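You operate a simulated robot arm through the tools that you are given. There is no shell and no other tool.

You are at the controls of a simulated robot arm. One attempt, no reset.

## Task
Put one ladle of gravy in the green lunch tin, stack it on the carrier and seat the lid.
Fine: green ladle, back in its place after; tin seated on the yellow tin, carrier lid seated on it, no spill. Set down upright: green ladle.

It is judged by the outcome, as a careful person would: the job done as asked, and still so three seconds after it is handed in. It fails if anything else is knocked over, pushed out of place, dropped, spilled or broken. Lids that push on must go on centred and level and be pressed home; caps that screw on are set level and turned clockwise until they are tight.

## Robot
A 7-joint arm with a two-finger parallel gripper, fixed in place. Base frame: the origin is on the floor under the middle of its stand, x ahead of it, y to its left, z up; the work surface is at about z = 0.8. Readings come in m, degrees, newtons and seconds.
With the tool pointing down near the work surface it reaches from about 0.34 to 0.76 m from the base axis. Its first joint turns from -115.0 to 115.0 degrees. Payload 3.91 kg.
The tool frame sits at the grasp point between the pads (the TCP): z along the fingers, y along the line on which they close. The tips reach 0.03 m beyond it. Largest opening 0.11 m; finger width 0.02, thickness 0.01; the body of the gripper, 0.048 by 0.112 m, starts 0.055 m behind the TCP.
Orientation is that of the tool frame in the base frame, as a unit quaternion [w, x, y, z]. With the fingers straight down and closing along the base's y, the tool's x points along the base's -x, its y along +y and its z along -z.

## Interface
- The arm moves only by the tool arm_command. Its argument "rows" is a list of rows, each a list of 3 entries, a list of its own where there are three numbers: the shift along the tool's x, y, z in m, then the turn, a rotation vector about the tool's x, y, z in degrees, then the closure, from 0 (fully open) to 1 (shut). In form: [[[x, y, z], [wx, wy, wz], grip], ...]. A call has 1 to 20 rows; each row is the pose to reach, as a shift and turn from the pose commanded when the call began, along the tool's axes at that moment. Each row takes 0.2 s and may step no farther than 0.05 m and 8.6 degrees from the row before; otherwise, or with a gripper value out of range, the whole call is refused. A pose out of reach is approached as far as the arm can. The call stops where the force on the tool passes 40 N (or 10 N more than at its start, if that is more) or the arm is blocked; 0.2 s more then pass. The fingers move at their own pace (about 0.108 m/s each) and stop on an object; they squeeze with about 29 N. The grip force told is the motor's: it shows also when the fingers shut on nothing. Time passes only in rows, and 0.2 s behind the last, so rows that repeat a pose let the fingers close. It gives the time, the measured TCP pose, the force on the tool (base axes), the opening and the grip force at its end, in the units of the frame above (readings bear some noise), with the torque about the TCP (base axes, N m) and any sound that the robot's microphone picked up.
- Cameras (640 x 400 px; columns grow to the right, rows downward): "scene" is fixed at [0.3993, -0.6513, 1.4215]; the picture's right is [0.99, 0.11, 0.00], its down [0.04, -0.34, -0.94] and it looks along [-0.10, 0.93, -0.35] (base axes); focal length 318 px, centre (320, 200). "wrist" rides on the gripper at [0.072, 0.017, -0.103] in the tool frame; the picture's right is [-0.23, 0.97, 0.00], its down [-0.76, -0.18, -0.62] and it looks along [-0.61, -0.14, 0.78] (tool axes); focal length 222 px, centre (320, 200). There is no depth. A picture from a camera that has moved, and an enlarged one, comes with that camera's place and axes in the base frame and with its lens.
- grab_frame(camera): a new picture of that camera. The clock stands still meanwhile.
- lift_body(by): slides the trunk up (or, below 0, down) by that many m; the arm rides with it, the base frame stays. It gives what a move gives, with no picture.
- close_up(camera, box): a new picture of the part [left, top, right, bottom] of that camera's present view, enlarged. The clock stands still meanwhile.
- job_done(): hands the job in; it is judged then, once.

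Places have to be worked out from the pictures, the camera data and where the tool is seen. Open the gripper and draw the arm clear of the work before you hand the job in, unless the task says otherwise.

The tools are called after "Request:" as a command line: name --argument value ..., lists and objects as JSON in quotes. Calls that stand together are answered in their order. arm_command: Moves the arm, as the interface text tells. Its arguments: {"type":"object","properties":{"rows":{"type":"array"}},"required":["rows"]} The other tools are called the same way: lift_body (by) moves the trunk up or down; grab_frame (camera) takes a picture; close_up (camera, box) takes an enlarged picture of a part of a camera's view; job_done () hands the job in.

At the start:

```text
time_s: 0.0
ee_pos: [0.0877, 0.4627, 1.2445]
tcp_rot: [0.0, -0.001, 1.0, 0.001]
ft_force: [-0.5, -0.2, 0.3]
torque: [0.0, 0.02, -0.01]
grip_width: 0.1099
finger_force: 0.1
trunk travel left (down, up): [-0.725, 0.265]
```

scene: 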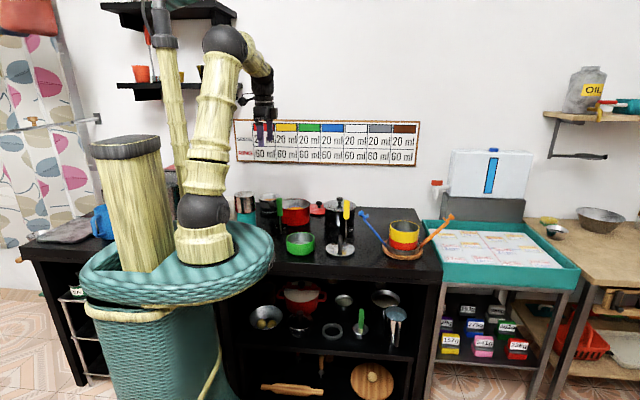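
wrist: 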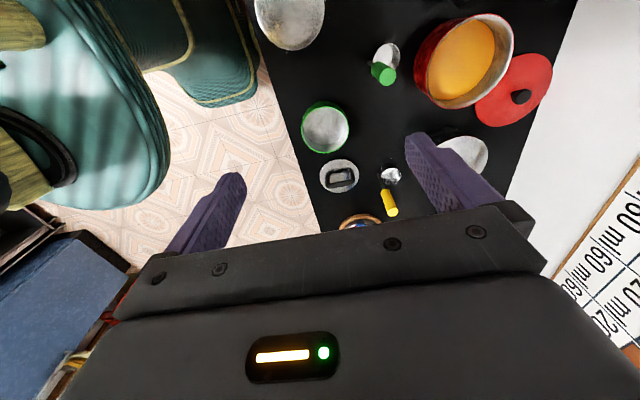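

I'll start by looking closely at the work area from both cameras before moving.

Request:
close_up --camera "scene" --box '[220, 170, 380, 270]'

Request:
close_up --camera "scene" --box '[340, 190, 470, 270]'

Request:
close_up --camera "scene" --box '[230, 110, 430, 235]'

Request:
close_up --camera "wrist" --box '[240, 0, 560, 240]'

```text
4.00 times, centred on (300, 220) of scene
camera zoom: at [0.3993, -0.6513, 1.4215], right [0.99, 0.11, 0.0], down [0.04, -0.34, -0.94], along [-0.1, 0.93, -0.35], focal length 1274 px, centre (400, 120)
```

zoom: 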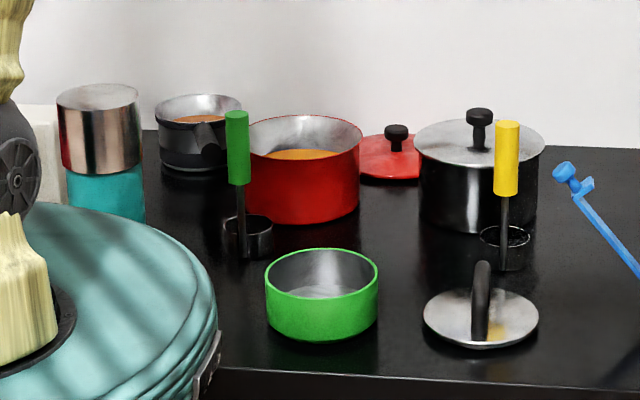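

```text
4.92 times, centred on (405, 230) of scene
camera zoom: at [0.3993, -0.6513, 1.4215], right [0.99, 0.11, 0.0], down [0.04, -0.34, -0.94], along [-0.1, 0.93, -0.35], focal length 1567 px, centre (-98, 52)
```

zoom: 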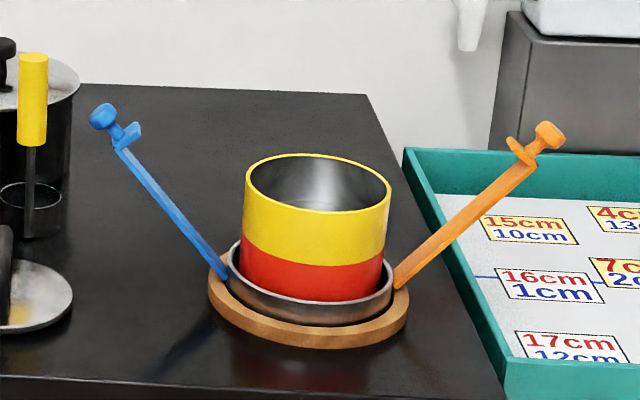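

```text
3.20 times, centred on (330, 172) of scene
camera zoom: at [0.3993, -0.6513, 1.4215], right [0.99, 0.11, 0.0], down [0.04, -0.34, -0.94], along [-0.1, 0.93, -0.35], focal length 1019 px, centre (288, 288)
```

zoom: 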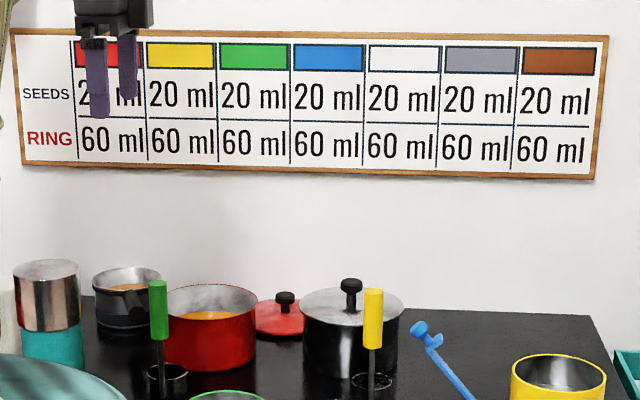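

```text
1.67 times, centred on (400, 120) of wrist
camera zoom: at [0.0158, 0.4804, 1.3477], right [0.23, 0.97, 0.0], down [0.76, -0.18, 0.62], along [0.61, -0.14, -0.78], focal length 370 px, centre (187, 333)
```

zoom: 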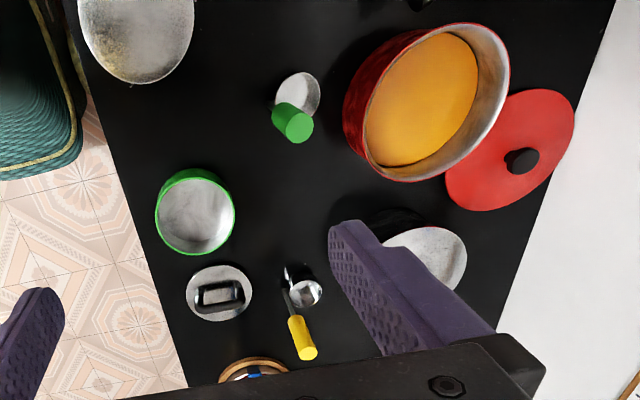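

The wrist and scene pictures agree: green tin near (0.203, 0.445), green ladle standing near (0.10, 0.59), red pot with orange liquid near (0.13, 0.715), carrier near (0.597, 0.45), its lid between. I turn the tool −90° about its own axis, well above everything, so the wrist camera looks toward the pots.

Request:
arm_command --rows '[[[0, 0, 0], [0, 0, -8.2], 0], [[0, 0, 0], [0, 0, -16.4], 0], [[0, 0, 0], [0, 0, -24.6], 0], [[0, 0, 0], [0, 0, -32.8], 0], [[0, 0, 0], [0, 0, -41], 0], [[0, 0, 0], [0, 0, -49.2], 0], [[0, 0, 0], [0, 0, -57.4], 0], [[0, 0, 0], [0, 0, -65.6], 0], [[0, 0, 0], [0, 0, -73.8], 0], [[0, 0, 0], [0, 0, -82], 0], [[0, 0, 0], [0, 0, -90], 0]]'

```text
time_s: 2.4
ee_pos: [0.0868, 0.4629, 1.2444]
tcp_rot: [0.0, 0.708, -0.706, 0.0]
ft_force: [1.2, 0.4, 0.3]
torque: [0.01, 0.0, 0.03]
grip_width: 0.1097
finger_force: 0.1
trunk travel left (down, up): [-0.725, 0.265]
```

The turn went as asked (tool x now along −y). Now I look at the pots from here.

Request:
grab_frame --camera "wrist"

Request:
close_up --camera "wrist" --box '[160, 0, 480, 200]'

Request:
grab_frame --camera "scene"

```text
taken
camera wrist: at [0.0719, 0.3912, 1.3476], right [-0.97, 0.22, 0.0], down [0.18, 0.76, 0.62], along [0.14, 0.61, -0.78], focal length 222 px, centre (320, 200)
```

wrist: 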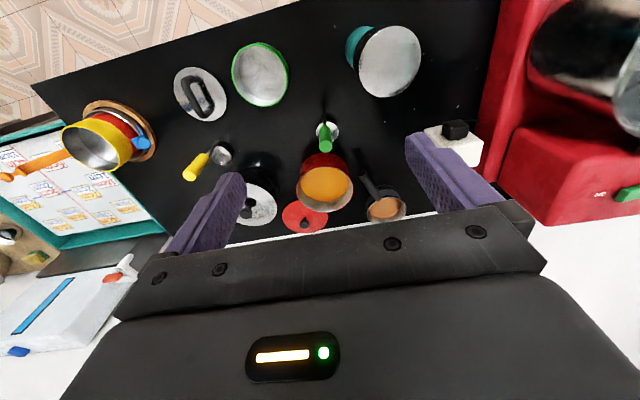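

```text
2.00 times, centred on (320, 100) of wrist
camera zoom: at [0.0719, 0.3912, 1.3476], right [-0.97, 0.22, 0.0], down [0.18, 0.76, 0.62], along [0.14, 0.61, -0.78], focal length 444 px, centre (320, 400)
```

zoom: 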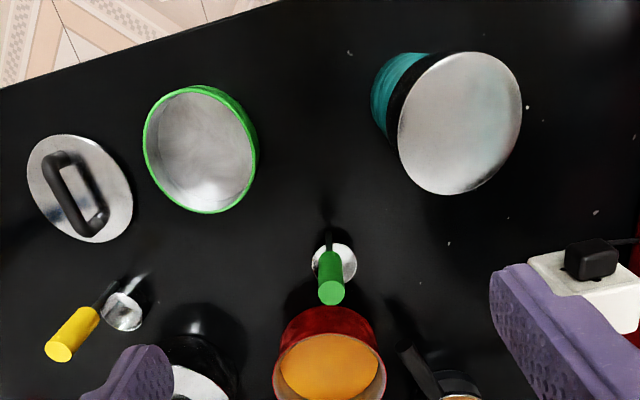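

```text
taken
```

scene: 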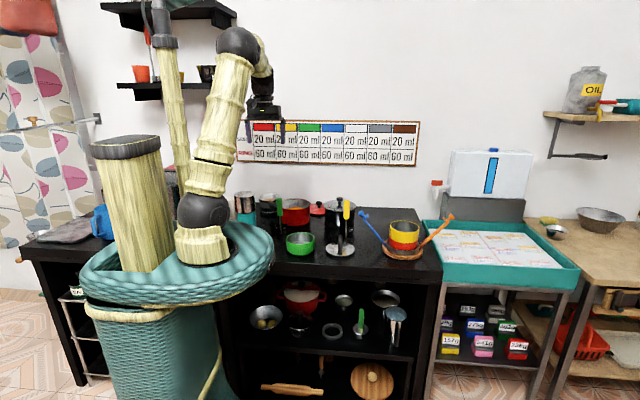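

The camera now sees both open pots. I enlarge them to tell the contents apart, plus the ladle and the carrier.

Request:
close_up --camera "wrist" --box '[260, 110, 420, 230]'

Request:
close_up --camera "wrist" --box '[50, 80, 210, 200]'

Request:
close_up --camera "scene" --box '[255, 185, 335, 235]'

Request:
close_up --camera "scene" --box '[275, 220, 375, 270]'

```text
3.33 times, centred on (340, 170) of wrist
camera zoom: at [0.0719, 0.3912, 1.3476], right [-0.97, 0.22, 0.0], down [0.18, 0.76, 0.62], along [0.14, 0.61, -0.78], focal length 740 px, centre (253, 300)
```

zoom: 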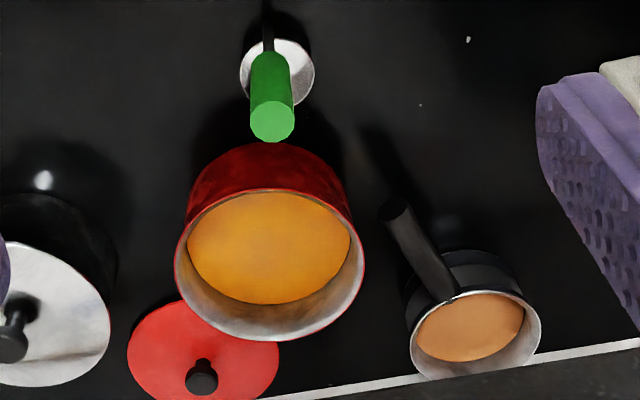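

```text
3.33 times, centred on (130, 140) of wrist
camera zoom: at [0.0719, 0.3912, 1.3476], right [-0.97, 0.22, 0.0], down [0.18, 0.76, 0.62], along [0.14, 0.61, -0.78], focal length 740 px, centre (953, 400)
```

zoom: 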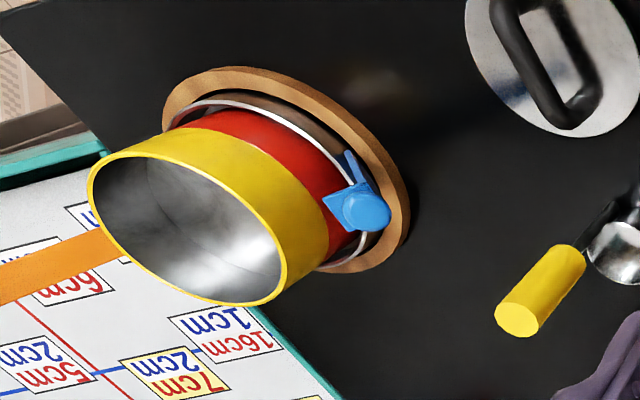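

```text
8.00 times, centred on (295, 210) of scene
camera zoom: at [0.3993, -0.6513, 1.4215], right [0.99, 0.11, 0.0], down [0.04, -0.34, -0.94], along [-0.1, 0.93, -0.35], focal length 2547 px, centre (520, 120)
```

zoom: 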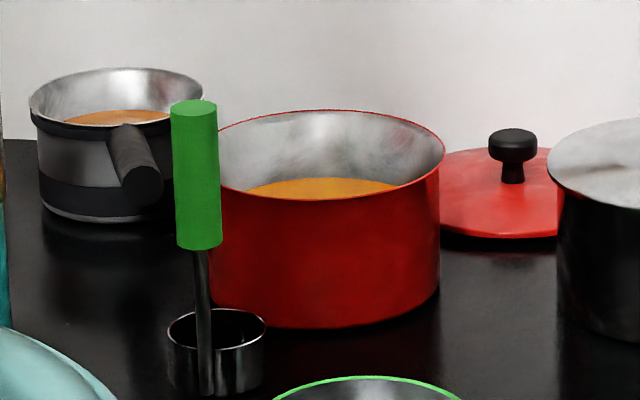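

```text
6.40 times, centred on (325, 245) of scene
camera zoom: at [0.3993, -0.6513, 1.4215], right [0.99, 0.11, 0.0], down [0.04, -0.34, -0.94], along [-0.1, 0.93, -0.35], focal length 2038 px, centre (288, -88)
```

zoom: 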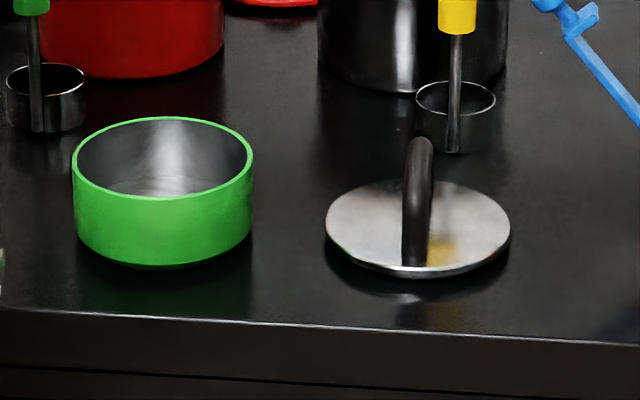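

The red pot holds the golden gravy and the small saucepan a tan liquid like milk tea, so the red pot is the source; I judge its rim at about (0.137, 0.726, 0.877), with liquid near z 0.836. I lower the camera for a closer look at the ladle and pot, staying above the teal can.

Request:
arm_command --rows '[[[0, -0.013, 0.04], [0, 0, 0], 0], [[0, -0.026, 0.08], [0, 0, 0], 0], [[0, -0.04, 0.12], [0, 0, 0], 0], [[0, -0.053, 0.155], [0, 0, 0], 0], [[0, -0.053, 0.155], [0, 0, 0], 0]]'

Request:
grab_frame --camera "wrist"

Request:
close_up --camera "wrist" --box '[240, 0, 480, 200]'

Request:
grab_frame --camera "scene"

```text
time_s: 3.6
ee_pos: [0.1399, 0.4639, 1.0886]
tcp_rot: [0.0, -0.707, 0.707, 0.0]
ft_force: [-0.3, -0.5, -0.6]
torque: [-0.04, -0.01, -0.03]
grip_width: 0.1099
finger_force: 0.0
trunk travel left (down, up): [-0.725, 0.265]
```

```text
taken
camera wrist: at [0.1238, 0.3914, 1.1922], right [-0.97, 0.23, 0.0], down [0.18, 0.76, 0.62], along [0.14, 0.61, -0.78], focal length 222 px, centre (320, 200)
```

wrist: 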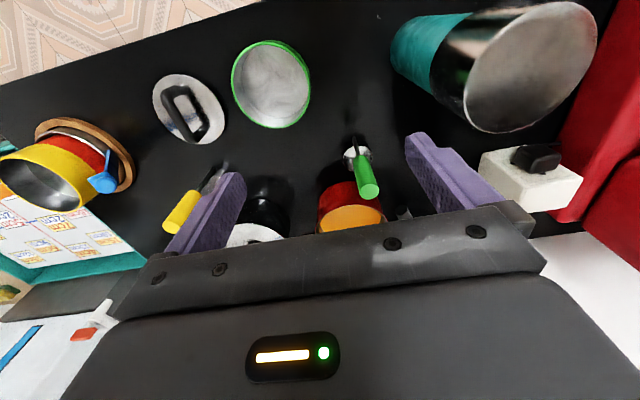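

```text
2.00 times, centred on (360, 100) of wrist
camera zoom: at [0.1238, 0.3914, 1.1922], right [-0.97, 0.23, 0.0], down [0.18, 0.76, 0.62], along [0.14, 0.61, -0.78], focal length 444 px, centre (240, 400)
```

zoom: 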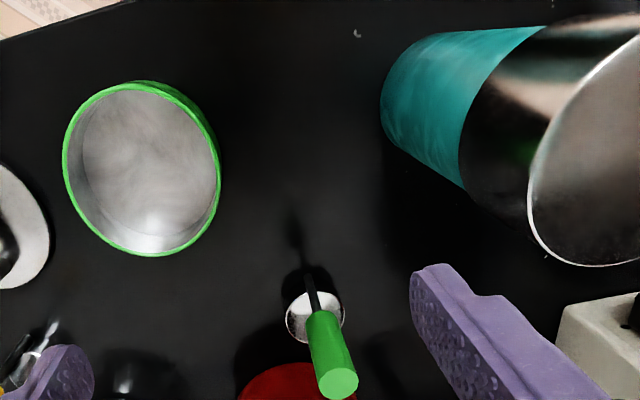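

```text
taken
```

scene: 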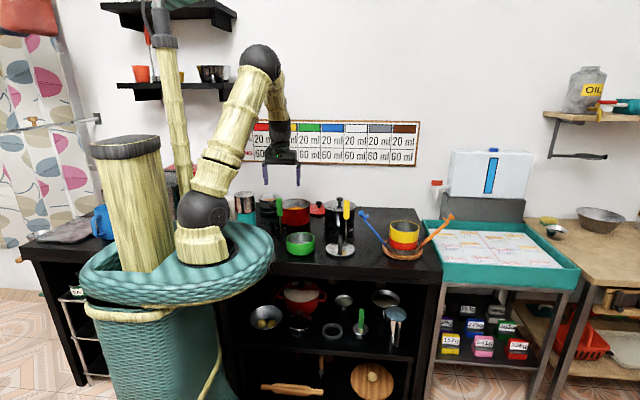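

The handle top triangulates to about (0.0995, 0.571, 0.963), with the cup on the far side at (0.101, 0.597). I check the arm's build before deciding how to approach the ladle.

Request:
close_up --camera "scene" --box '[160, 20, 340, 260]'

```text
1.67 times, centred on (250, 140) of scene
camera zoom: at [0.3993, -0.6513, 1.4215], right [0.99, 0.11, 0.0], down [0.04, -0.34, -0.94], along [-0.1, 0.93, -0.35], focal length 531 px, centre (437, 300)
```

zoom: 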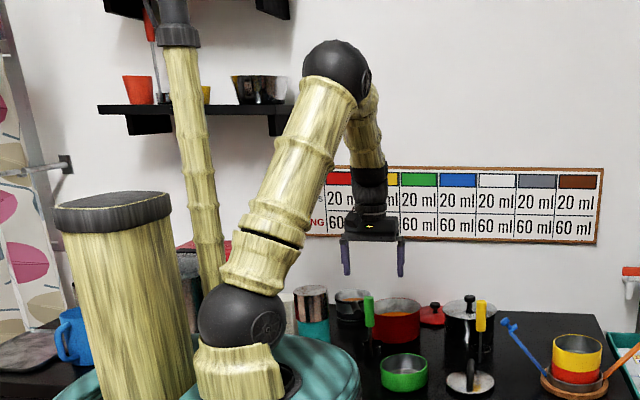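

The arm is elbow-up with room to hold the tool level. I'll grip the ladle handle with a horizontal tool pointing about azimuth 105°, so that rolling about the tool axis pours. First, raising slightly, I yaw +165° about the tool axis.

Request:
arm_command --rows '[[[0, 0, -0.01], [0, 0, 8.25], 0], [[0, 0, -0.02], [0, 0, 16.5], 0], [[0, 0, -0.03], [0, 0, 24.75], 0], [[0, 0, -0.04], [0, 0, 33], 0], [[0, 0, -0.05], [0, 0, 41.25], 0], [[0, 0, -0.06], [0, 0, 49.5], 0], [[0, 0, -0.06], [0, 0, 57.75], 0], [[0, 0, -0.06], [0, 0, 66], 0], [[0, 0, -0.06], [0, 0, 74.25], 0], [[0, 0, -0.06], [0, 0, 82.5], 0], [[0, 0, -0.06], [0, 0, 90.75], 0], [[0, 0, -0.06], [0, 0, 99], 0], [[0, 0, -0.06], [0, 0, 107.25], 0], [[0, 0, -0.06], [0, 0, 115.5], 0], [[0, 0, -0.06], [0, 0, 123.75], 0], [[0, 0, -0.06], [0, 0, 132], 0], [[0, 0, -0.06], [0, 0, 140.25], 0], [[0, 0, -0.06], [0, 0, 148.5], 0], [[0, 0, -0.06], [0, 0, 156.75], 0], [[0, 0, -0.06], [0, 0, 165], 0]]'

```text
time_s: 7.8
ee_pos: [0.1402, 0.4624, 1.1493]
tcp_rot: [0.0, 0.609, 0.793, 0.0]
ft_force: [-0.5, 0.3, 0.7]
torque: [0.0, 0.03, 0.0]
grip_width: 0.11
finger_force: 0.1
trunk travel left (down, up): [-0.725, 0.265]
```

Yaw reached azimuth 105° as wanted. Now I pitch the tool up 90° about its y to make it horizontal, staying at this height.

Request:
arm_command --rows '[[[0, 0, 0], [0, 8.2, 0], 0], [[0, 0, 0], [0, 16.4, 0], 0], [[0, 0, 0], [0, 24.6, 0], 0], [[0, 0, 0], [0, 32.8, 0], 0], [[0, 0, 0], [0, 41, 0], 0], [[0, 0, 0], [0, 49.2, 0], 0], [[0, 0, 0], [0, 57.4, 0], 0], [[0, 0, 0], [0, 65.6, 0], 0], [[0, 0, 0], [0, 73.8, 0], 0], [[0, 0, 0], [0, 82, 0], 0], [[0, 0, 0], [0, 90, 0], 0], [[0, 0, 0], [0, 90, 0], 0]]'

Request:
grab_frame --camera "wrist"

Request:
grab_frame --camera "scene"

```text
time_s: 10.4
ee_pos: [0.1394, 0.4626, 1.1492]
tcp_rot: [0.561, -0.43, -0.561, -0.43]
ft_force: [0.3, 0.2, 0.0]
torque: [0.02, 0.0, 0.01]
grip_width: 0.1102
finger_force: 0.0
trunk travel left (down, up): [-0.725, 0.265]
```

```text
taken
camera wrist: at [0.1843, 0.3678, 1.2217], right [0.94, 0.25, -0.23], down [-0.01, -0.65, -0.76], along [-0.34, 0.72, -0.61], focal length 222 px, centre (320, 200)
```

wrist: 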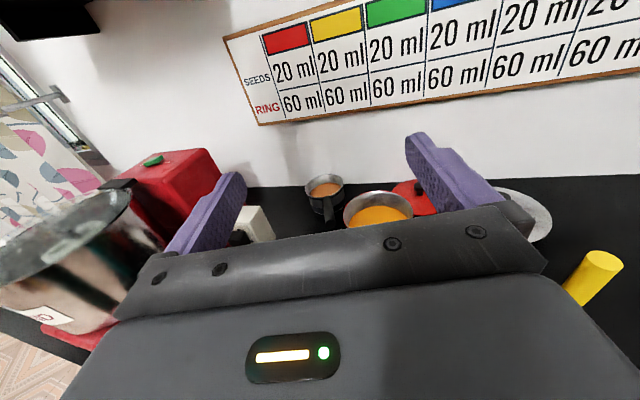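

```text
taken
```

scene: 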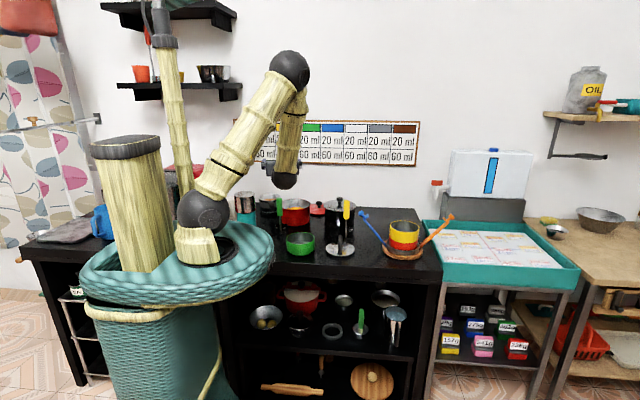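

Tool is horizontal now, with the wrist well above the tray (radius about 0.21). Rather than dropping the wrist next to the tray, I lower the whole trunk by 0.215 m to bring the fingers to handle height, ~11 cm short of the ladle.

Request:
lift_body --by -0.215

Request:
grab_frame --camera "wrist"

Request:
close_up --camera "scene" --box '[200, 150, 360, 270]'

```text
time_s: 12.7
ee_pos: [0.1409, 0.4633, 0.9347]
tcp_rot: [0.562, -0.43, -0.561, -0.43]
ft_force: [0.3, 0.4, 0.6]
torque: [0.01, -0.02, 0.0]
grip_width: 0.11
finger_force: 0.0
trunk travel left (down, up): [-0.51, 0.48]
```

```text
taken
camera wrist: at [0.1845, 0.3681, 1.0068], right [0.94, 0.25, -0.23], down [-0.01, -0.65, -0.76], along [-0.34, 0.72, -0.61], focal length 222 px, centre (320, 200)
```

wrist: 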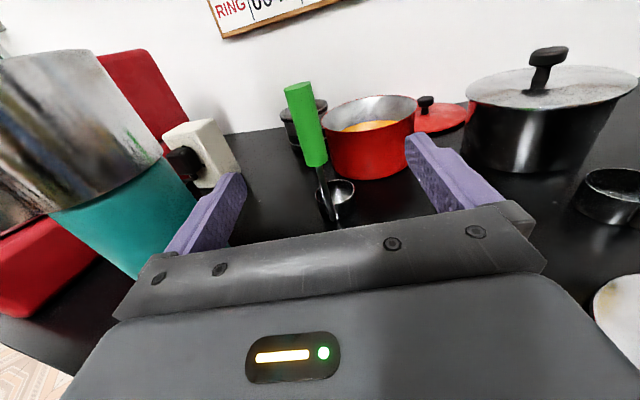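

```text
3.33 times, centred on (280, 210) of scene
camera zoom: at [0.3993, -0.6513, 1.4215], right [0.99, 0.11, 0.0], down [0.04, -0.34, -0.94], along [-0.1, 0.93, -0.35], focal length 1061 px, centre (453, 167)
```

zoom: 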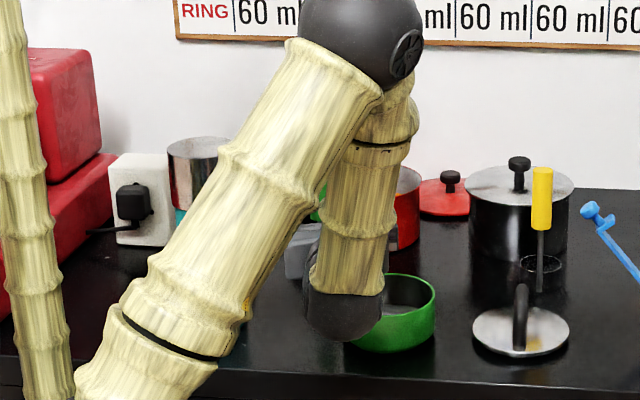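

From this view the handle axis sits at about (0.099, 0.570), spanning z 0.887–0.966, consistent with before. I shift −0.012 sideways, advance 0.114 along the tool, and half-close the fingers to check centring before gripping.

Request:
arm_command --rows '[[[-0.002, -0.006, 0.0], [0, 0, 0], 0], [[-0.005, -0.012, 0.0], [0, 0, 0], 0], [[-0.005, -0.012, 0.03], [0, 0, 0], 0], [[-0.005, -0.012, 0.06], [0, 0, 0], 0], [[-0.005, -0.012, 0.085], [0, 0, 0], 0], [[-0.005, -0.012, 0.105], [0, 0, 0], 0], [[-0.005, -0.012, 0.114], [0, 0, 0], 0], [[-0.005, -0.012, 0.114], [0, 0, 0], 0.3], [[-0.005, -0.012, 0.114], [0, 0, 0], 0.55], [[-0.005, -0.012, 0.114], [0, 0, 0], 0.6]]'

Request:
grab_frame --camera "wrist"

Request:
close_up --camera "wrist" --box '[220, 60, 420, 240]'

```text
time_s: 14.9
ee_pos: [0.0992, 0.5704, 0.9295]
tcp_rot: [0.561, -0.43, -0.561, -0.43]
ft_force: [0.1, -0.2, 0.4]
torque: [0.04, -0.02, -0.01]
grip_width: 0.0441
finger_force: 0.0
trunk travel left (down, up): [-0.51, 0.48]
```

```text
taken
camera wrist: at [0.1439, 0.4752, 1.0017], right [0.94, 0.25, -0.23], down [-0.01, -0.65, -0.76], along [-0.34, 0.72, -0.61], focal length 222 px, centre (320, 200)
```

wrist: 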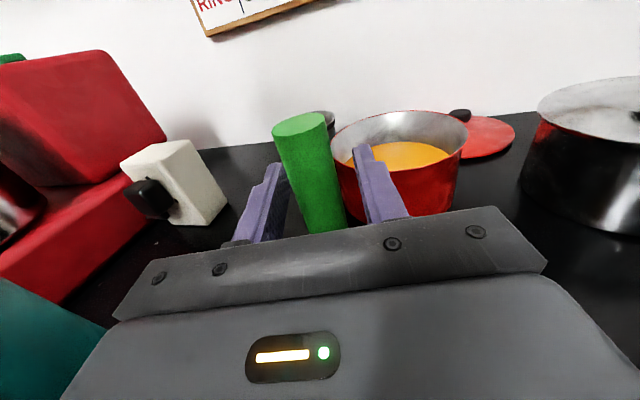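

```text
2.22 times, centred on (320, 150) of wrist
camera zoom: at [0.1439, 0.4752, 1.0017], right [0.94, 0.25, -0.23], down [-0.01, -0.65, -0.76], along [-0.34, 0.72, -0.61], focal length 494 px, centre (320, 311)
```

zoom: 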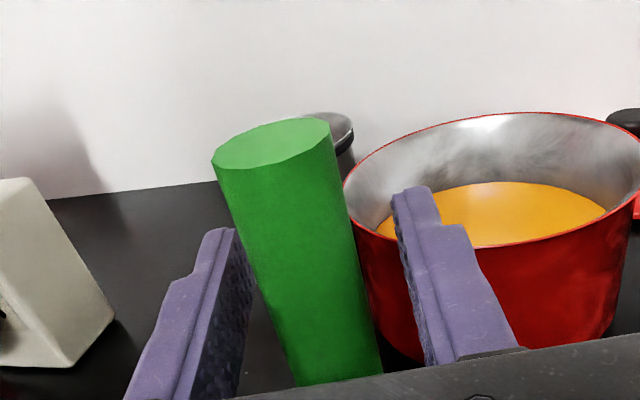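

The handle is between the fingers and looks centred. I close to grip.

Request:
arm_command --rows '[[[0, 0, 0], [0, 0, 0], 0.7], [[0, 0, 0], [0, 0, 0], 0.75], [[0, 0, 0], [0, 0, 0], 0.85], [[0, 0, 0], [0, 0, 0], 1], [[0, 0, 0], [0, 0, 0], 1], [[0, 0, 0], [0, 0, 0], 1]]'

Request:
close_up --camera "wrist" --box '[220, 60, 420, 240]'

Request:
close_up --camera "scene" --box '[200, 150, 360, 270]'

```text
time_s: 16.3
ee_pos: [0.1001, 0.5709, 0.9292]
tcp_rot: [-0.561, 0.43, 0.562, 0.43]
ft_force: [-0.4, -0.2, 0.9]
torque: [0.03, -0.01, 0.02]
grip_width: 0.0234
finger_force: 29.4
trunk travel left (down, up): [-0.51, 0.48]
```

```text
2.22 times, centred on (320, 150) of wrist
camera zoom: at [0.1439, 0.4752, 1.0017], right [0.94, 0.25, -0.23], down [-0.01, -0.65, -0.76], along [-0.34, 0.72, -0.61], focal length 494 px, centre (320, 311)
```

zoom: 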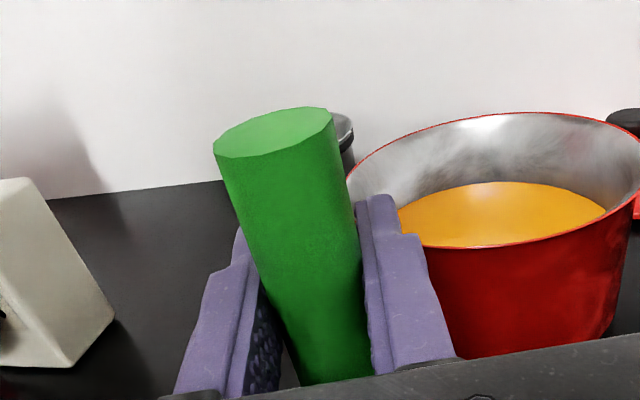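

```text
3.33 times, centred on (280, 210) of scene
camera zoom: at [0.3993, -0.6513, 1.4215], right [0.99, 0.11, 0.0], down [0.04, -0.34, -0.94], along [-0.1, 0.93, -0.35], focal length 1061 px, centre (453, 167)
```

zoom: 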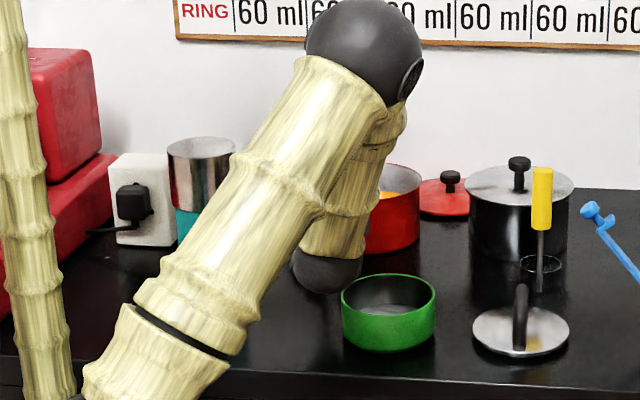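

Gripped (width 0.0234, 29 N). I note the place pose: TCP (0.0997, 0.5706, 0.929). Now I lift straight up 0.12 m slowly and check the ladle hangs upright.

Request:
arm_command --rows '[[[0.005, 0, 0], [0, 0, 0], 1], [[0.015, 0, 0], [0, 0, 0], 1], [[0.03, 0, 0], [0, 0, 0], 1], [[0.05, 0, 0], [0, 0, 0], 1], [[0.07, 0, 0], [0, 0, 0], 1], [[0.09, 0, 0], [0, 0, 0], 1], [[0.11, 0, 0], [0, 0, 0], 1], [[0.12, 0, 0], [0, 0, 0], 1], [[0.12, 0, 0], [0, 0, 0], 1]]'

Request:
grab_frame --camera "wrist"

Request:
close_up --camera "scene" --box '[200, 130, 360, 250]'

```text
time_s: 18.3
ee_pos: [0.0978, 0.5717, 1.0501]
tcp_rot: [-0.562, 0.429, 0.562, 0.43]
ft_force: [-0.7, -0.2, -0.7]
torque: [0.02, -0.04, 0.0]
grip_width: 0.0228
finger_force: 29.2
trunk travel left (down, up): [-0.51, 0.48]
```

```text
taken
camera wrist: at [0.143, 0.4757, 1.1221], right [0.94, 0.25, -0.23], down [-0.01, -0.65, -0.76], along [-0.34, 0.72, -0.61], focal length 222 px, centre (320, 200)
```

wrist: 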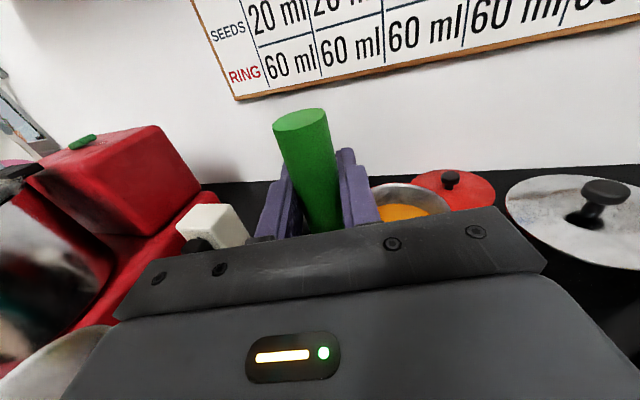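

```text
3.33 times, centred on (280, 190) of scene
camera zoom: at [0.3993, -0.6513, 1.4215], right [0.99, 0.11, 0.0], down [0.04, -0.34, -0.94], along [-0.1, 0.93, -0.35], focal length 1061 px, centre (453, 233)
```

zoom: 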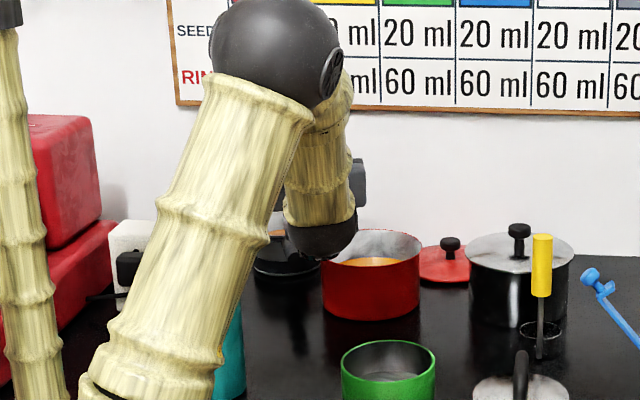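

The ladle is held steady. I now move it over the pot centre at this height (forward 0.115, sideways 0.068).

Request:
arm_command --rows '[[[0, 0.008, 0.014], [0, 0, 0], 1], [[0, 0.018, 0.03], [0, 0, 0], 1], [[0, 0.028, 0.047], [0, 0, 0], 1], [[0, 0.038, 0.064], [0, 0, 0], 1], [[0, 0.048, 0.081], [0, 0, 0], 1], [[0, 0.058, 0.098], [0, 0, 0], 1], [[0, 0.065, 0.11], [0, 0, 0], 1], [[0, 0.068, 0.115], [0, 0, 0], 1], [[0, 0.068, 0.115], [0, 0, 0], 1]]'

Request:
grab_frame --camera "wrist"

Request:
close_up --camera "scene" --box '[220, 130, 380, 250]'

```text
time_s: 20.3
ee_pos: [0.1347, 0.6987, 1.0491]
tcp_rot: [0.561, -0.43, -0.561, -0.43]
ft_force: [0.5, -0.3, -0.7]
torque: [-0.04, 0.02, 0.0]
grip_width: 0.0228
finger_force: 28.7
trunk travel left (down, up): [-0.51, 0.48]
```

```text
taken
camera wrist: at [0.1797, 0.6044, 1.1216], right [0.94, 0.25, -0.23], down [-0.01, -0.65, -0.76], along [-0.34, 0.72, -0.61], focal length 222 px, centre (320, 200)
```

wrist: 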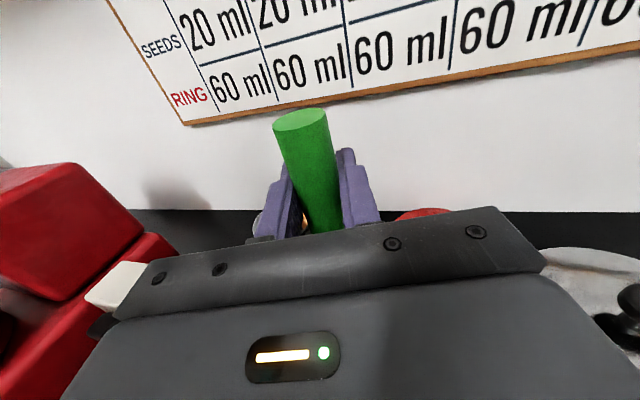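

```text
3.33 times, centred on (300, 190) of scene
camera zoom: at [0.3993, -0.6513, 1.4215], right [0.99, 0.11, 0.0], down [0.04, -0.34, -0.94], along [-0.1, 0.93, -0.35], focal length 1061 px, centre (387, 233)
```

zoom: 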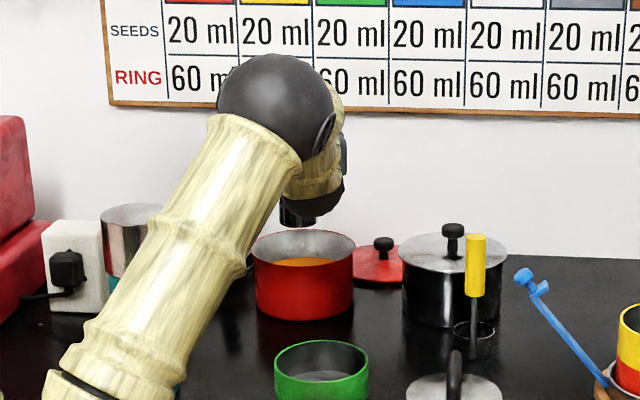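

The cup should be about 4 cm above the liquid-side rim, centred over the pot. I lower 0.112 m slowly, entering the gravy gently, stopping just above the judged pot floor.

Request:
arm_command --rows '[[[-0.01, 0, 0], [0, 0, 0], 1], [[-0.022, 0, 0], [0, 0, 0], 1], [[-0.034, 0, 0], [0, 0, 0], 1], [[-0.046, 0, 0], [0, 0, 0], 1], [[-0.056, 0, 0], [0, 0, 0], 1], [[-0.065, 0, 0], [0, 0, 0], 1], [[-0.073, 0, 0], [0, 0, 0], 1], [[-0.08, 0, 0], [0, 0, 0], 1], [[-0.086, 0, 0], [0, 0, 0], 1], [[-0.092, 0, 0], [0, 0, 0], 1], [[-0.097, 0, 0], [0, 0, 0], 1], [[-0.102, 0, 0], [0, 0, 0], 1], [[-0.106, 0, 0], [0, 0, 0], 1], [[-0.11, 0, 0], [0, 0, 0], 1], [[-0.112, 0, 0], [0, 0, 0], 1], [[-0.112, 0, 0], [0, 0, 0], 1], [[-0.112, 0, 0], [0, 0, 0], 1]]'

Request:
grab_frame --camera "wrist"

Request:
close_up --camera "scene" --box '[220, 130, 380, 250]'

```text
time_s: 23.9
ee_pos: [0.1344, 0.6986, 0.9369]
tcp_rot: [0.561, -0.43, -0.561, -0.43]
ft_force: [-0.2, 0.5, -0.5]
torque: [0.02, 0.01, -0.02]
grip_width: 0.0234
finger_force: 29.3
trunk travel left (down, up): [-0.51, 0.48]
```

```text
taken
camera wrist: at [0.179, 0.6042, 1.0097], right [0.94, 0.25, -0.23], down [-0.01, -0.65, -0.76], along [-0.34, 0.72, -0.61], focal length 222 px, centre (320, 200)
```

wrist: 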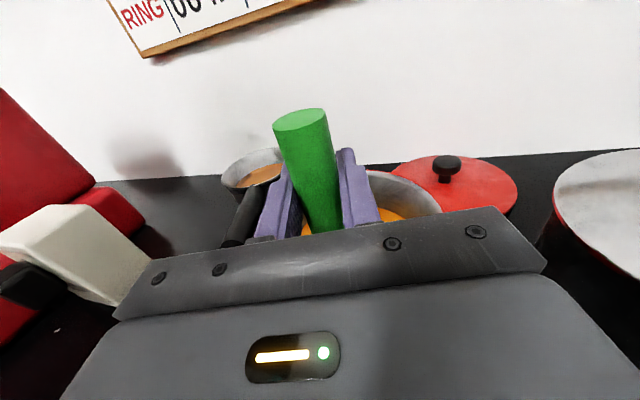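

```text
3.33 times, centred on (300, 190) of scene
camera zoom: at [0.3993, -0.6513, 1.4215], right [0.99, 0.11, 0.0], down [0.04, -0.34, -0.94], along [-0.1, 0.93, -0.35], focal length 1061 px, centre (387, 233)
```

zoom: 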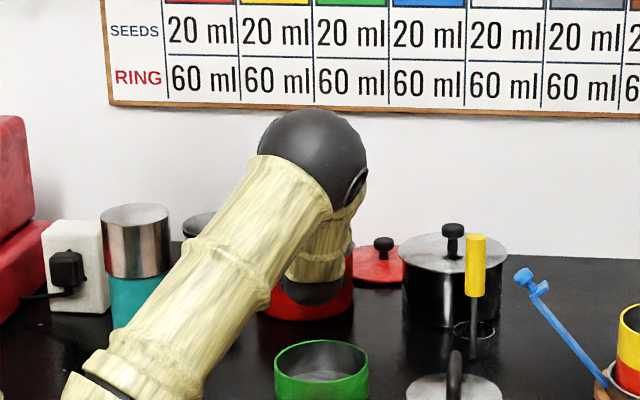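

No contact force, so the cup is just above the floor. I go 2 mm lower, pause for it to fill, then raise very slowly out of the gravy and up to 0.125 m above.

Request:
arm_command --rows '[[[-0.001, 0, 0], [0, 0, 0], 1], [[-0.002, 0, 0], [0, 0, 0], 1], [[-0.002, 0, 0], [0, 0, 0], 1], [[-0.002, 0, 0], [0, 0, 0], 1], [[-0.002, 0, 0], [0, 0, 0], 1], [[-0.002, 0, 0], [0, 0, 0], 1], [[-0.002, 0, 0], [0, 0, 0], 1]]'

```text
time_s: 25.5
ee_pos: [0.1352, 0.699, 0.9344]
tcp_rot: [0.561, -0.431, -0.561, -0.43]
ft_force: [-1.0, -0.6, -1.5]
torque: [-0.04, 0.03, 0.04]
grip_width: 0.0233
finger_force: 29.3
trunk travel left (down, up): [-0.51, 0.48]
```

Still no floor contact. Now I raise slowly, first at 3 mm per row while the rim leaves the surface, then a little faster.

Request:
arm_command --rows '[[[0.002, 0, 0], [0, 0, 0], 1], [[0.005, 0, 0], [0, 0, 0], 1], [[0.008, 0, 0], [0, 0, 0], 1], [[0.011, 0, 0], [0, 0, 0], 1], [[0.014, 0, 0], [0, 0, 0], 1], [[0.017, 0, 0], [0, 0, 0], 1], [[0.02, 0, 0], [0, 0, 0], 1], [[0.024, 0, 0], [0, 0, 0], 1], [[0.028, 0, 0], [0, 0, 0], 1], [[0.033, 0, 0], [0, 0, 0], 1], [[0.039, 0, 0], [0, 0, 0], 1], [[0.046, 0, 0], [0, 0, 0], 1], [[0.054, 0, 0], [0, 0, 0], 1], [[0.062, 0, 0], [0, 0, 0], 1], [[0.07, 0, 0], [0, 0, 0], 1], [[0.078, 0, 0], [0, 0, 0], 1], [[0.086, 0, 0], [0, 0, 0], 1], [[0.092, 0, 0], [0, 0, 0], 1], [[0.096, 0, 0], [0, 0, 0], 1], [[0.098, 0, 0], [0, 0, 0], 1]]'

Request:
arm_command --rows '[[[0.002, 0, 0], [0, 0, 0], 1], [[0.006, 0, 0], [0, 0, 0], 1], [[0.012, 0, 0], [0, 0, 0], 1], [[0.018, 0, 0], [0, 0, 0], 1], [[0.022, 0, 0], [0, 0, 0], 1], [[0.024, 0, 0], [0, 0, 0], 1], [[0.024, 0, 0], [0, 0, 0], 1]]'

Request:
close_up --camera "scene" --box '[250, 150, 350, 240]'

Request:
grab_frame --camera "wrist"

```text
time_s: 29.7
ee_pos: [0.1355, 0.6988, 1.033]
tcp_rot: [-0.56, 0.43, 0.561, 0.432]
ft_force: [0.8, -0.3, -1.3]
torque: [-0.06, -0.03, -0.01]
grip_width: 0.0229
finger_force: 29.0
trunk travel left (down, up): [-0.51, 0.48]
```

```text
time_s: 31.3
ee_pos: [0.1347, 0.6986, 1.0576]
tcp_rot: [0.561, -0.431, -0.561, -0.43]
ft_force: [0.1, 0.2, -0.7]
torque: [-0.01, -0.01, 0.02]
grip_width: 0.0229
finger_force: 28.5
trunk travel left (down, up): [-0.51, 0.48]
```

```text
4.44 times, centred on (300, 195) of scene
camera zoom: at [0.3993, -0.6513, 1.4215], right [0.99, 0.11, 0.0], down [0.04, -0.34, -0.94], along [-0.1, 0.93, -0.35], focal length 1415 px, centre (409, 222)
```

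zoom: 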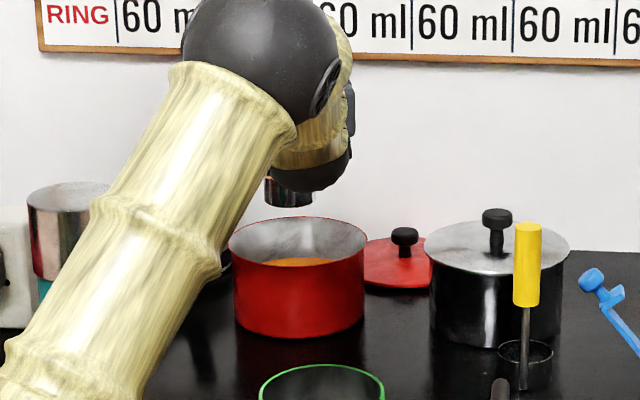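

```text
taken
camera wrist: at [0.179, 0.6041, 1.1296], right [0.94, 0.25, -0.23], down [-0.01, -0.65, -0.76], along [-0.34, 0.72, -0.61], focal length 222 px, centre (320, 200)
```

wrist: 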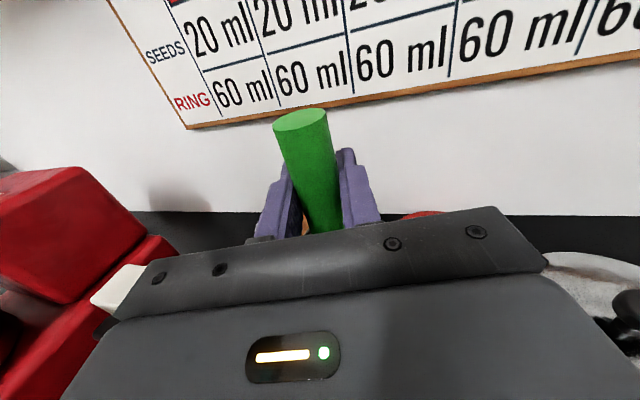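

The cup is visible below the wrist, clear of the pot, but seems shifted slightly toward −x, suggesting a small tilt of the ladle in the grip. I enlarge both views to measure that and see whether the cup is full.

Request:
close_up --camera "wrist" --box '[250, 90, 400, 250]'

Request:
close_up --camera "scene" --box '[280, 170, 330, 215]'

```text
2.50 times, centred on (325, 170) of wrist
camera zoom: at [0.179, 0.6041, 1.1296], right [0.94, 0.25, -0.23], down [-0.01, -0.65, -0.76], along [-0.34, 0.72, -0.61], focal length 555 px, centre (308, 275)
```

zoom: 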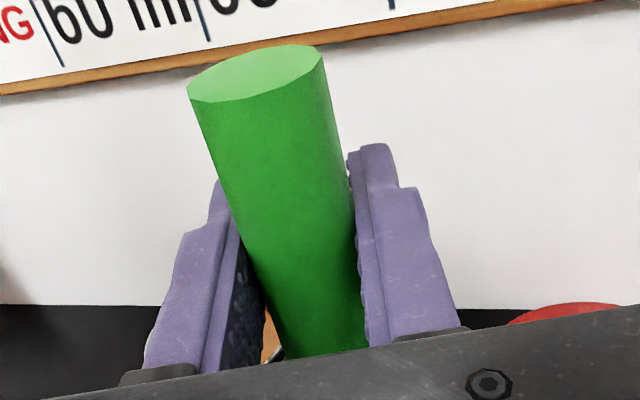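

```text
8.89 times, centred on (305, 192) of scene
camera zoom: at [0.3993, -0.6513, 1.4215], right [0.99, 0.11, 0.0], down [0.04, -0.34, -0.94], along [-0.1, 0.93, -0.35], focal length 2830 px, centre (453, 267)
```

zoom: 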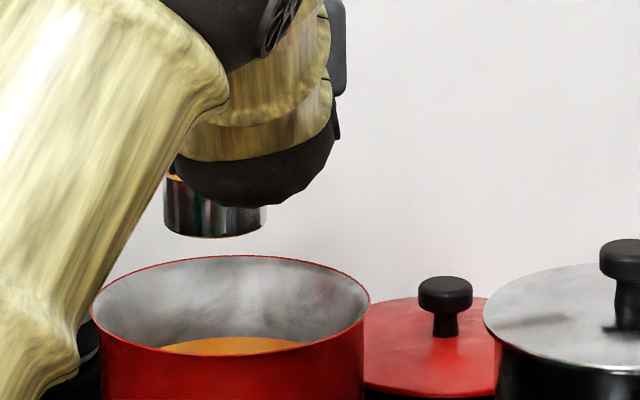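

Gravy shows at the cup's rim, so it filled. The handle leans about 2.5° (cup toward −x), so I first level it with a −2.5° roll while still over the pot, then wait for drips and settling.

Request:
arm_command --rows '[[[0, 0, 0], [0, 0, -0.5], 1], [[0, 0, 0], [0, 0, -1.0], 1], [[0, 0, 0], [0, 0, -1.5], 1], [[0, 0, 0], [0, 0, -2.0], 1], [[0, 0, 0], [0, 0, -2.5], 1], [[0, 0, 0], [0, 0, -2.5], 1], [[0, 0, 0], [0, 0, -2.5], 1], [[0, 0, 0], [0, 0, -2.5], 1], [[0, 0, 0], [0, 0, -2.5], 1]]'

Request:
close_up --camera "scene" --box '[280, 170, 330, 215]'

Request:
close_up --camera "wrist" --box '[250, 90, 400, 250]'

```text
time_s: 33.3
ee_pos: [0.1337, 0.6992, 1.0569]
tcp_rot: [-0.551, 0.419, 0.57, 0.443]
ft_force: [0.6, -0.1, -1.1]
torque: [0.01, 0.0, -0.01]
grip_width: 0.0232
finger_force: 28.8
trunk travel left (down, up): [-0.51, 0.48]
```

```text
8.89 times, centred on (305, 192) of scene
camera zoom: at [0.3993, -0.6513, 1.4215], right [0.99, 0.11, 0.0], down [0.04, -0.34, -0.94], along [-0.1, 0.93, -0.35], focal length 2830 px, centre (453, 267)
```

zoom: 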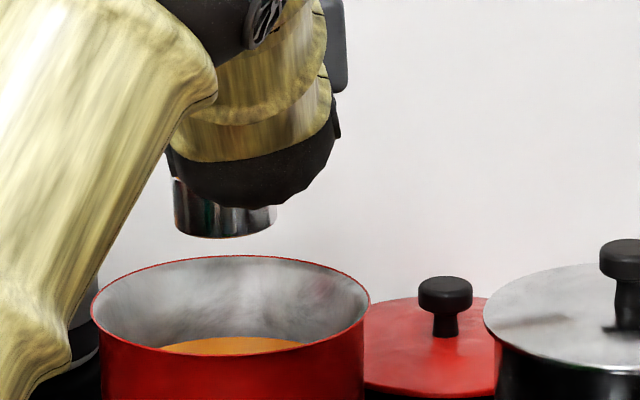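

```text
2.50 times, centred on (325, 170) of wrist
camera zoom: at [0.1761, 0.6032, 1.13], right [0.95, 0.26, -0.18], down [0.02, -0.64, -0.77], along [-0.31, 0.73, -0.61], focal length 555 px, centre (308, 275)
```

zoom: 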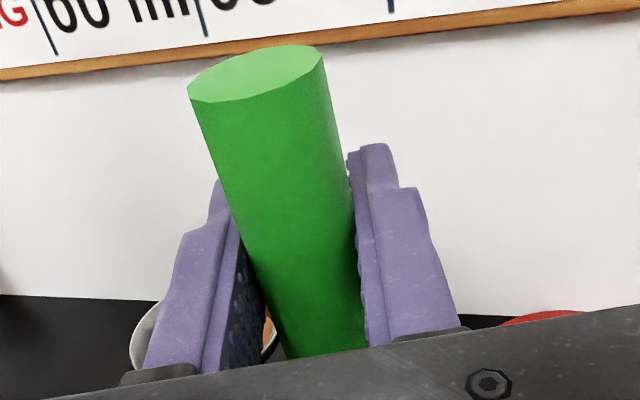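

The cup's bottom edge may now look tilted the other way; I enlarge it to check before travelling.

Request:
close_up --camera "scene" --box '[288, 184, 308, 199]'

Request:
close_up --camera "scene" --box '[270, 180, 370, 250]'

```text
16.00 times, centred on (298, 192) of scene
camera zoom: at [0.3993, -0.6513, 1.4215], right [0.99, 0.11, 0.0], down [0.04, -0.34, -0.94], along [-0.1, 0.93, -0.35], focal length 5094 px, centre (672, 336)
```

zoom: 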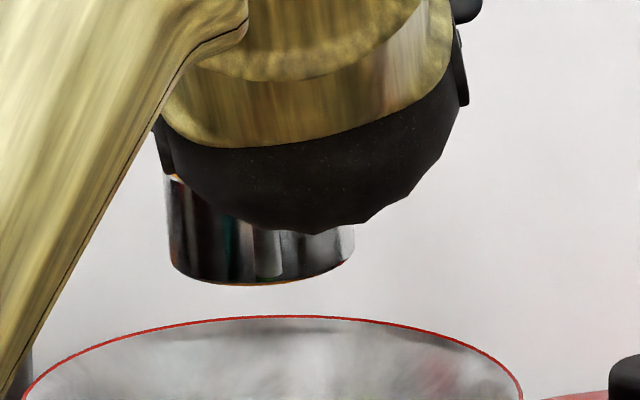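

```text
5.71 times, centred on (320, 215) of scene
camera zoom: at [0.3993, -0.6513, 1.4215], right [0.99, 0.11, 0.0], down [0.04, -0.34, -0.94], along [-0.1, 0.93, -0.35], focal length 1819 px, centre (320, 114)
```

zoom: 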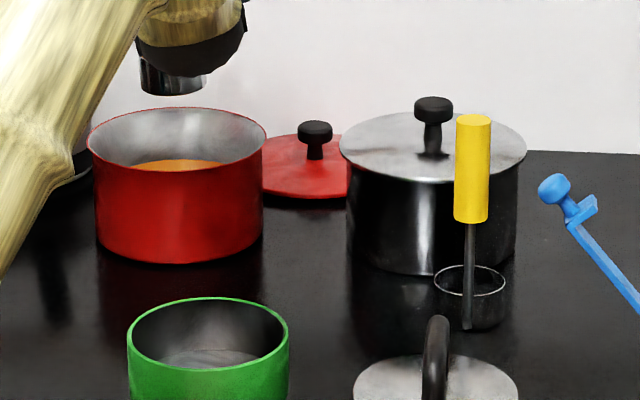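

Re-measuring: the handle's left edge fits a true vertical and the cup bottom now tilts ~3°, so my roll correction was wrong (the right edge had been hidden by a finger). I roll back +2.5° over the pot and then re-dip to have a full level ladle.

Request:
arm_command --rows '[[[0, 0, 0], [0, 0, 1.0], 1], [[0, 0, 0], [0, 0, 2.0], 1], [[0, 0, 0], [0, 0, 2.7], 1], [[0, 0, 0], [0, 0, 2.7], 1], [[0, 0, 0], [0, 0, 2.7], 1]]'

Request:
close_up --camera "scene" --box '[288, 184, 308, 199]'

```text
time_s: 34.5
ee_pos: [0.1348, 0.6987, 1.0566]
tcp_rot: [0.561, -0.432, -0.56, -0.43]
ft_force: [-0.7, -0.4, -1.4]
torque: [0.0, 0.02, 0.03]
grip_width: 0.0231
finger_force: 29.7
trunk travel left (down, up): [-0.51, 0.48]
```

```text
16.00 times, centred on (298, 192) of scene
camera zoom: at [0.3993, -0.6513, 1.4215], right [0.99, 0.11, 0.0], down [0.04, -0.34, -0.94], along [-0.1, 0.93, -0.35], focal length 5094 px, centre (672, 336)
```

zoom: 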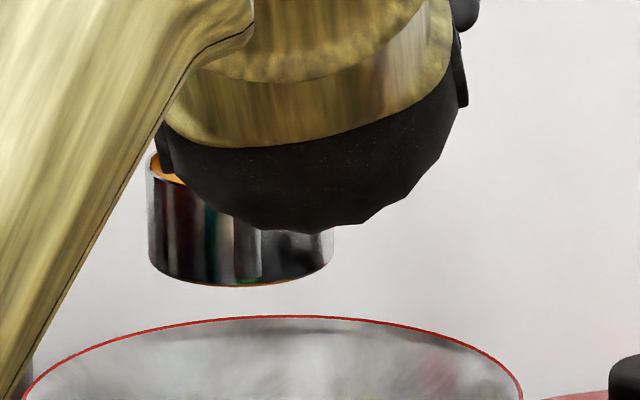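

The cup now looks level (left side vertical, bottom ellipse symmetric). I zoom in further to judge how full it is.

Request:
close_up --camera "scene" --box '[291, 188, 299, 194]'

Request:
close_up --camera "scene" --box '[278, 196, 312, 220]'

```text
16.00 times, centred on (295, 191) of scene
camera zoom: at [0.3993, -0.6513, 1.4215], right [0.99, 0.11, 0.0], down [0.04, -0.34, -0.94], along [-0.1, 0.93, -0.35], focal length 5094 px, centre (720, 344)
```

zoom: 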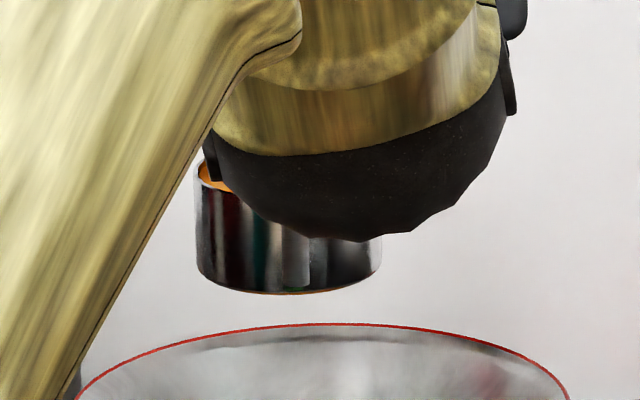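

```text
16.00 times, centred on (295, 208) of scene
camera zoom: at [0.3993, -0.6513, 1.4215], right [0.99, 0.11, 0.0], down [0.04, -0.34, -0.94], along [-0.1, 0.93, -0.35], focal length 5094 px, centre (720, 72)
```

zoom: 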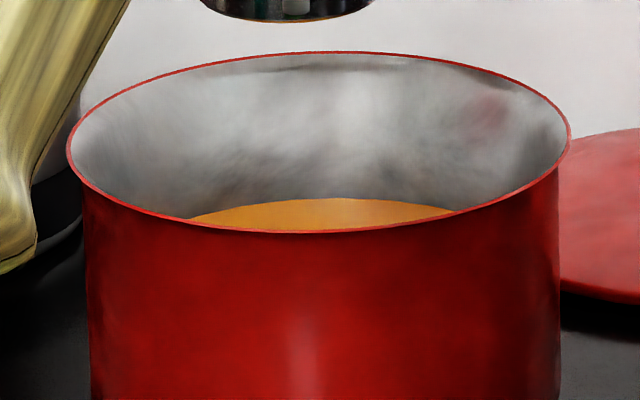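

The cup looks nearly full, perhaps 4 mm below the rim. For a proper full ladle I re-dip level, to the same depth first, then check the force.

Request:
arm_command --rows '[[[-0.01, 0, 0], [0, 0, 0], 1], [[-0.022, 0, 0], [0, 0, 0], 1], [[-0.034, 0, 0], [0, 0, 0], 1], [[-0.046, 0, 0], [0, 0, 0], 1], [[-0.056, 0, 0], [0, 0, 0], 1], [[-0.065, 0, 0], [0, 0, 0], 1], [[-0.073, 0, 0], [0, 0, 0], 1], [[-0.08, 0, 0], [0, 0, 0], 1], [[-0.087, 0, 0], [0, 0, 0], 1], [[-0.094, 0, 0], [0, 0, 0], 1], [[-0.1, 0, 0], [0, 0, 0], 1], [[-0.106, 0, 0], [0, 0, 0], 1], [[-0.112, 0, 0], [0, 0, 0], 1], [[-0.117, 0, 0], [0, 0, 0], 1], [[-0.121, 0, 0], [0, 0, 0], 1], [[-0.123, 0, 0], [0, 0, 0], 1], [[-0.123, 0, 0], [0, 0, 0], 1]]'

Request:
arm_command --rows '[[[-0.001, 0, 0], [0, 0, 0], 1], [[-0.001, 0, 0], [0, 0, 0], 1], [[-0.001, 0, 0], [0, 0, 0], 1]]'

```text
time_s: 38.1
ee_pos: [0.1348, 0.6987, 0.9345]
tcp_rot: [0.562, -0.431, -0.561, -0.429]
ft_force: [-0.2, -0.3, -2.1]
torque: [-0.03, 0.0, 0.0]
grip_width: 0.0235
finger_force: 29.7
trunk travel left (down, up): [-0.51, 0.48]
```

```text
time_s: 38.9
ee_pos: [0.1347, 0.6976, 0.9335]
tcp_rot: [0.562, -0.432, -0.56, -0.429]
ft_force: [0.6, 0.6, -1.1]
torque: [0.0, 0.0, -0.02]
grip_width: 0.023
finger_force: 29.1
trunk travel left (down, up): [-0.51, 0.48]
```

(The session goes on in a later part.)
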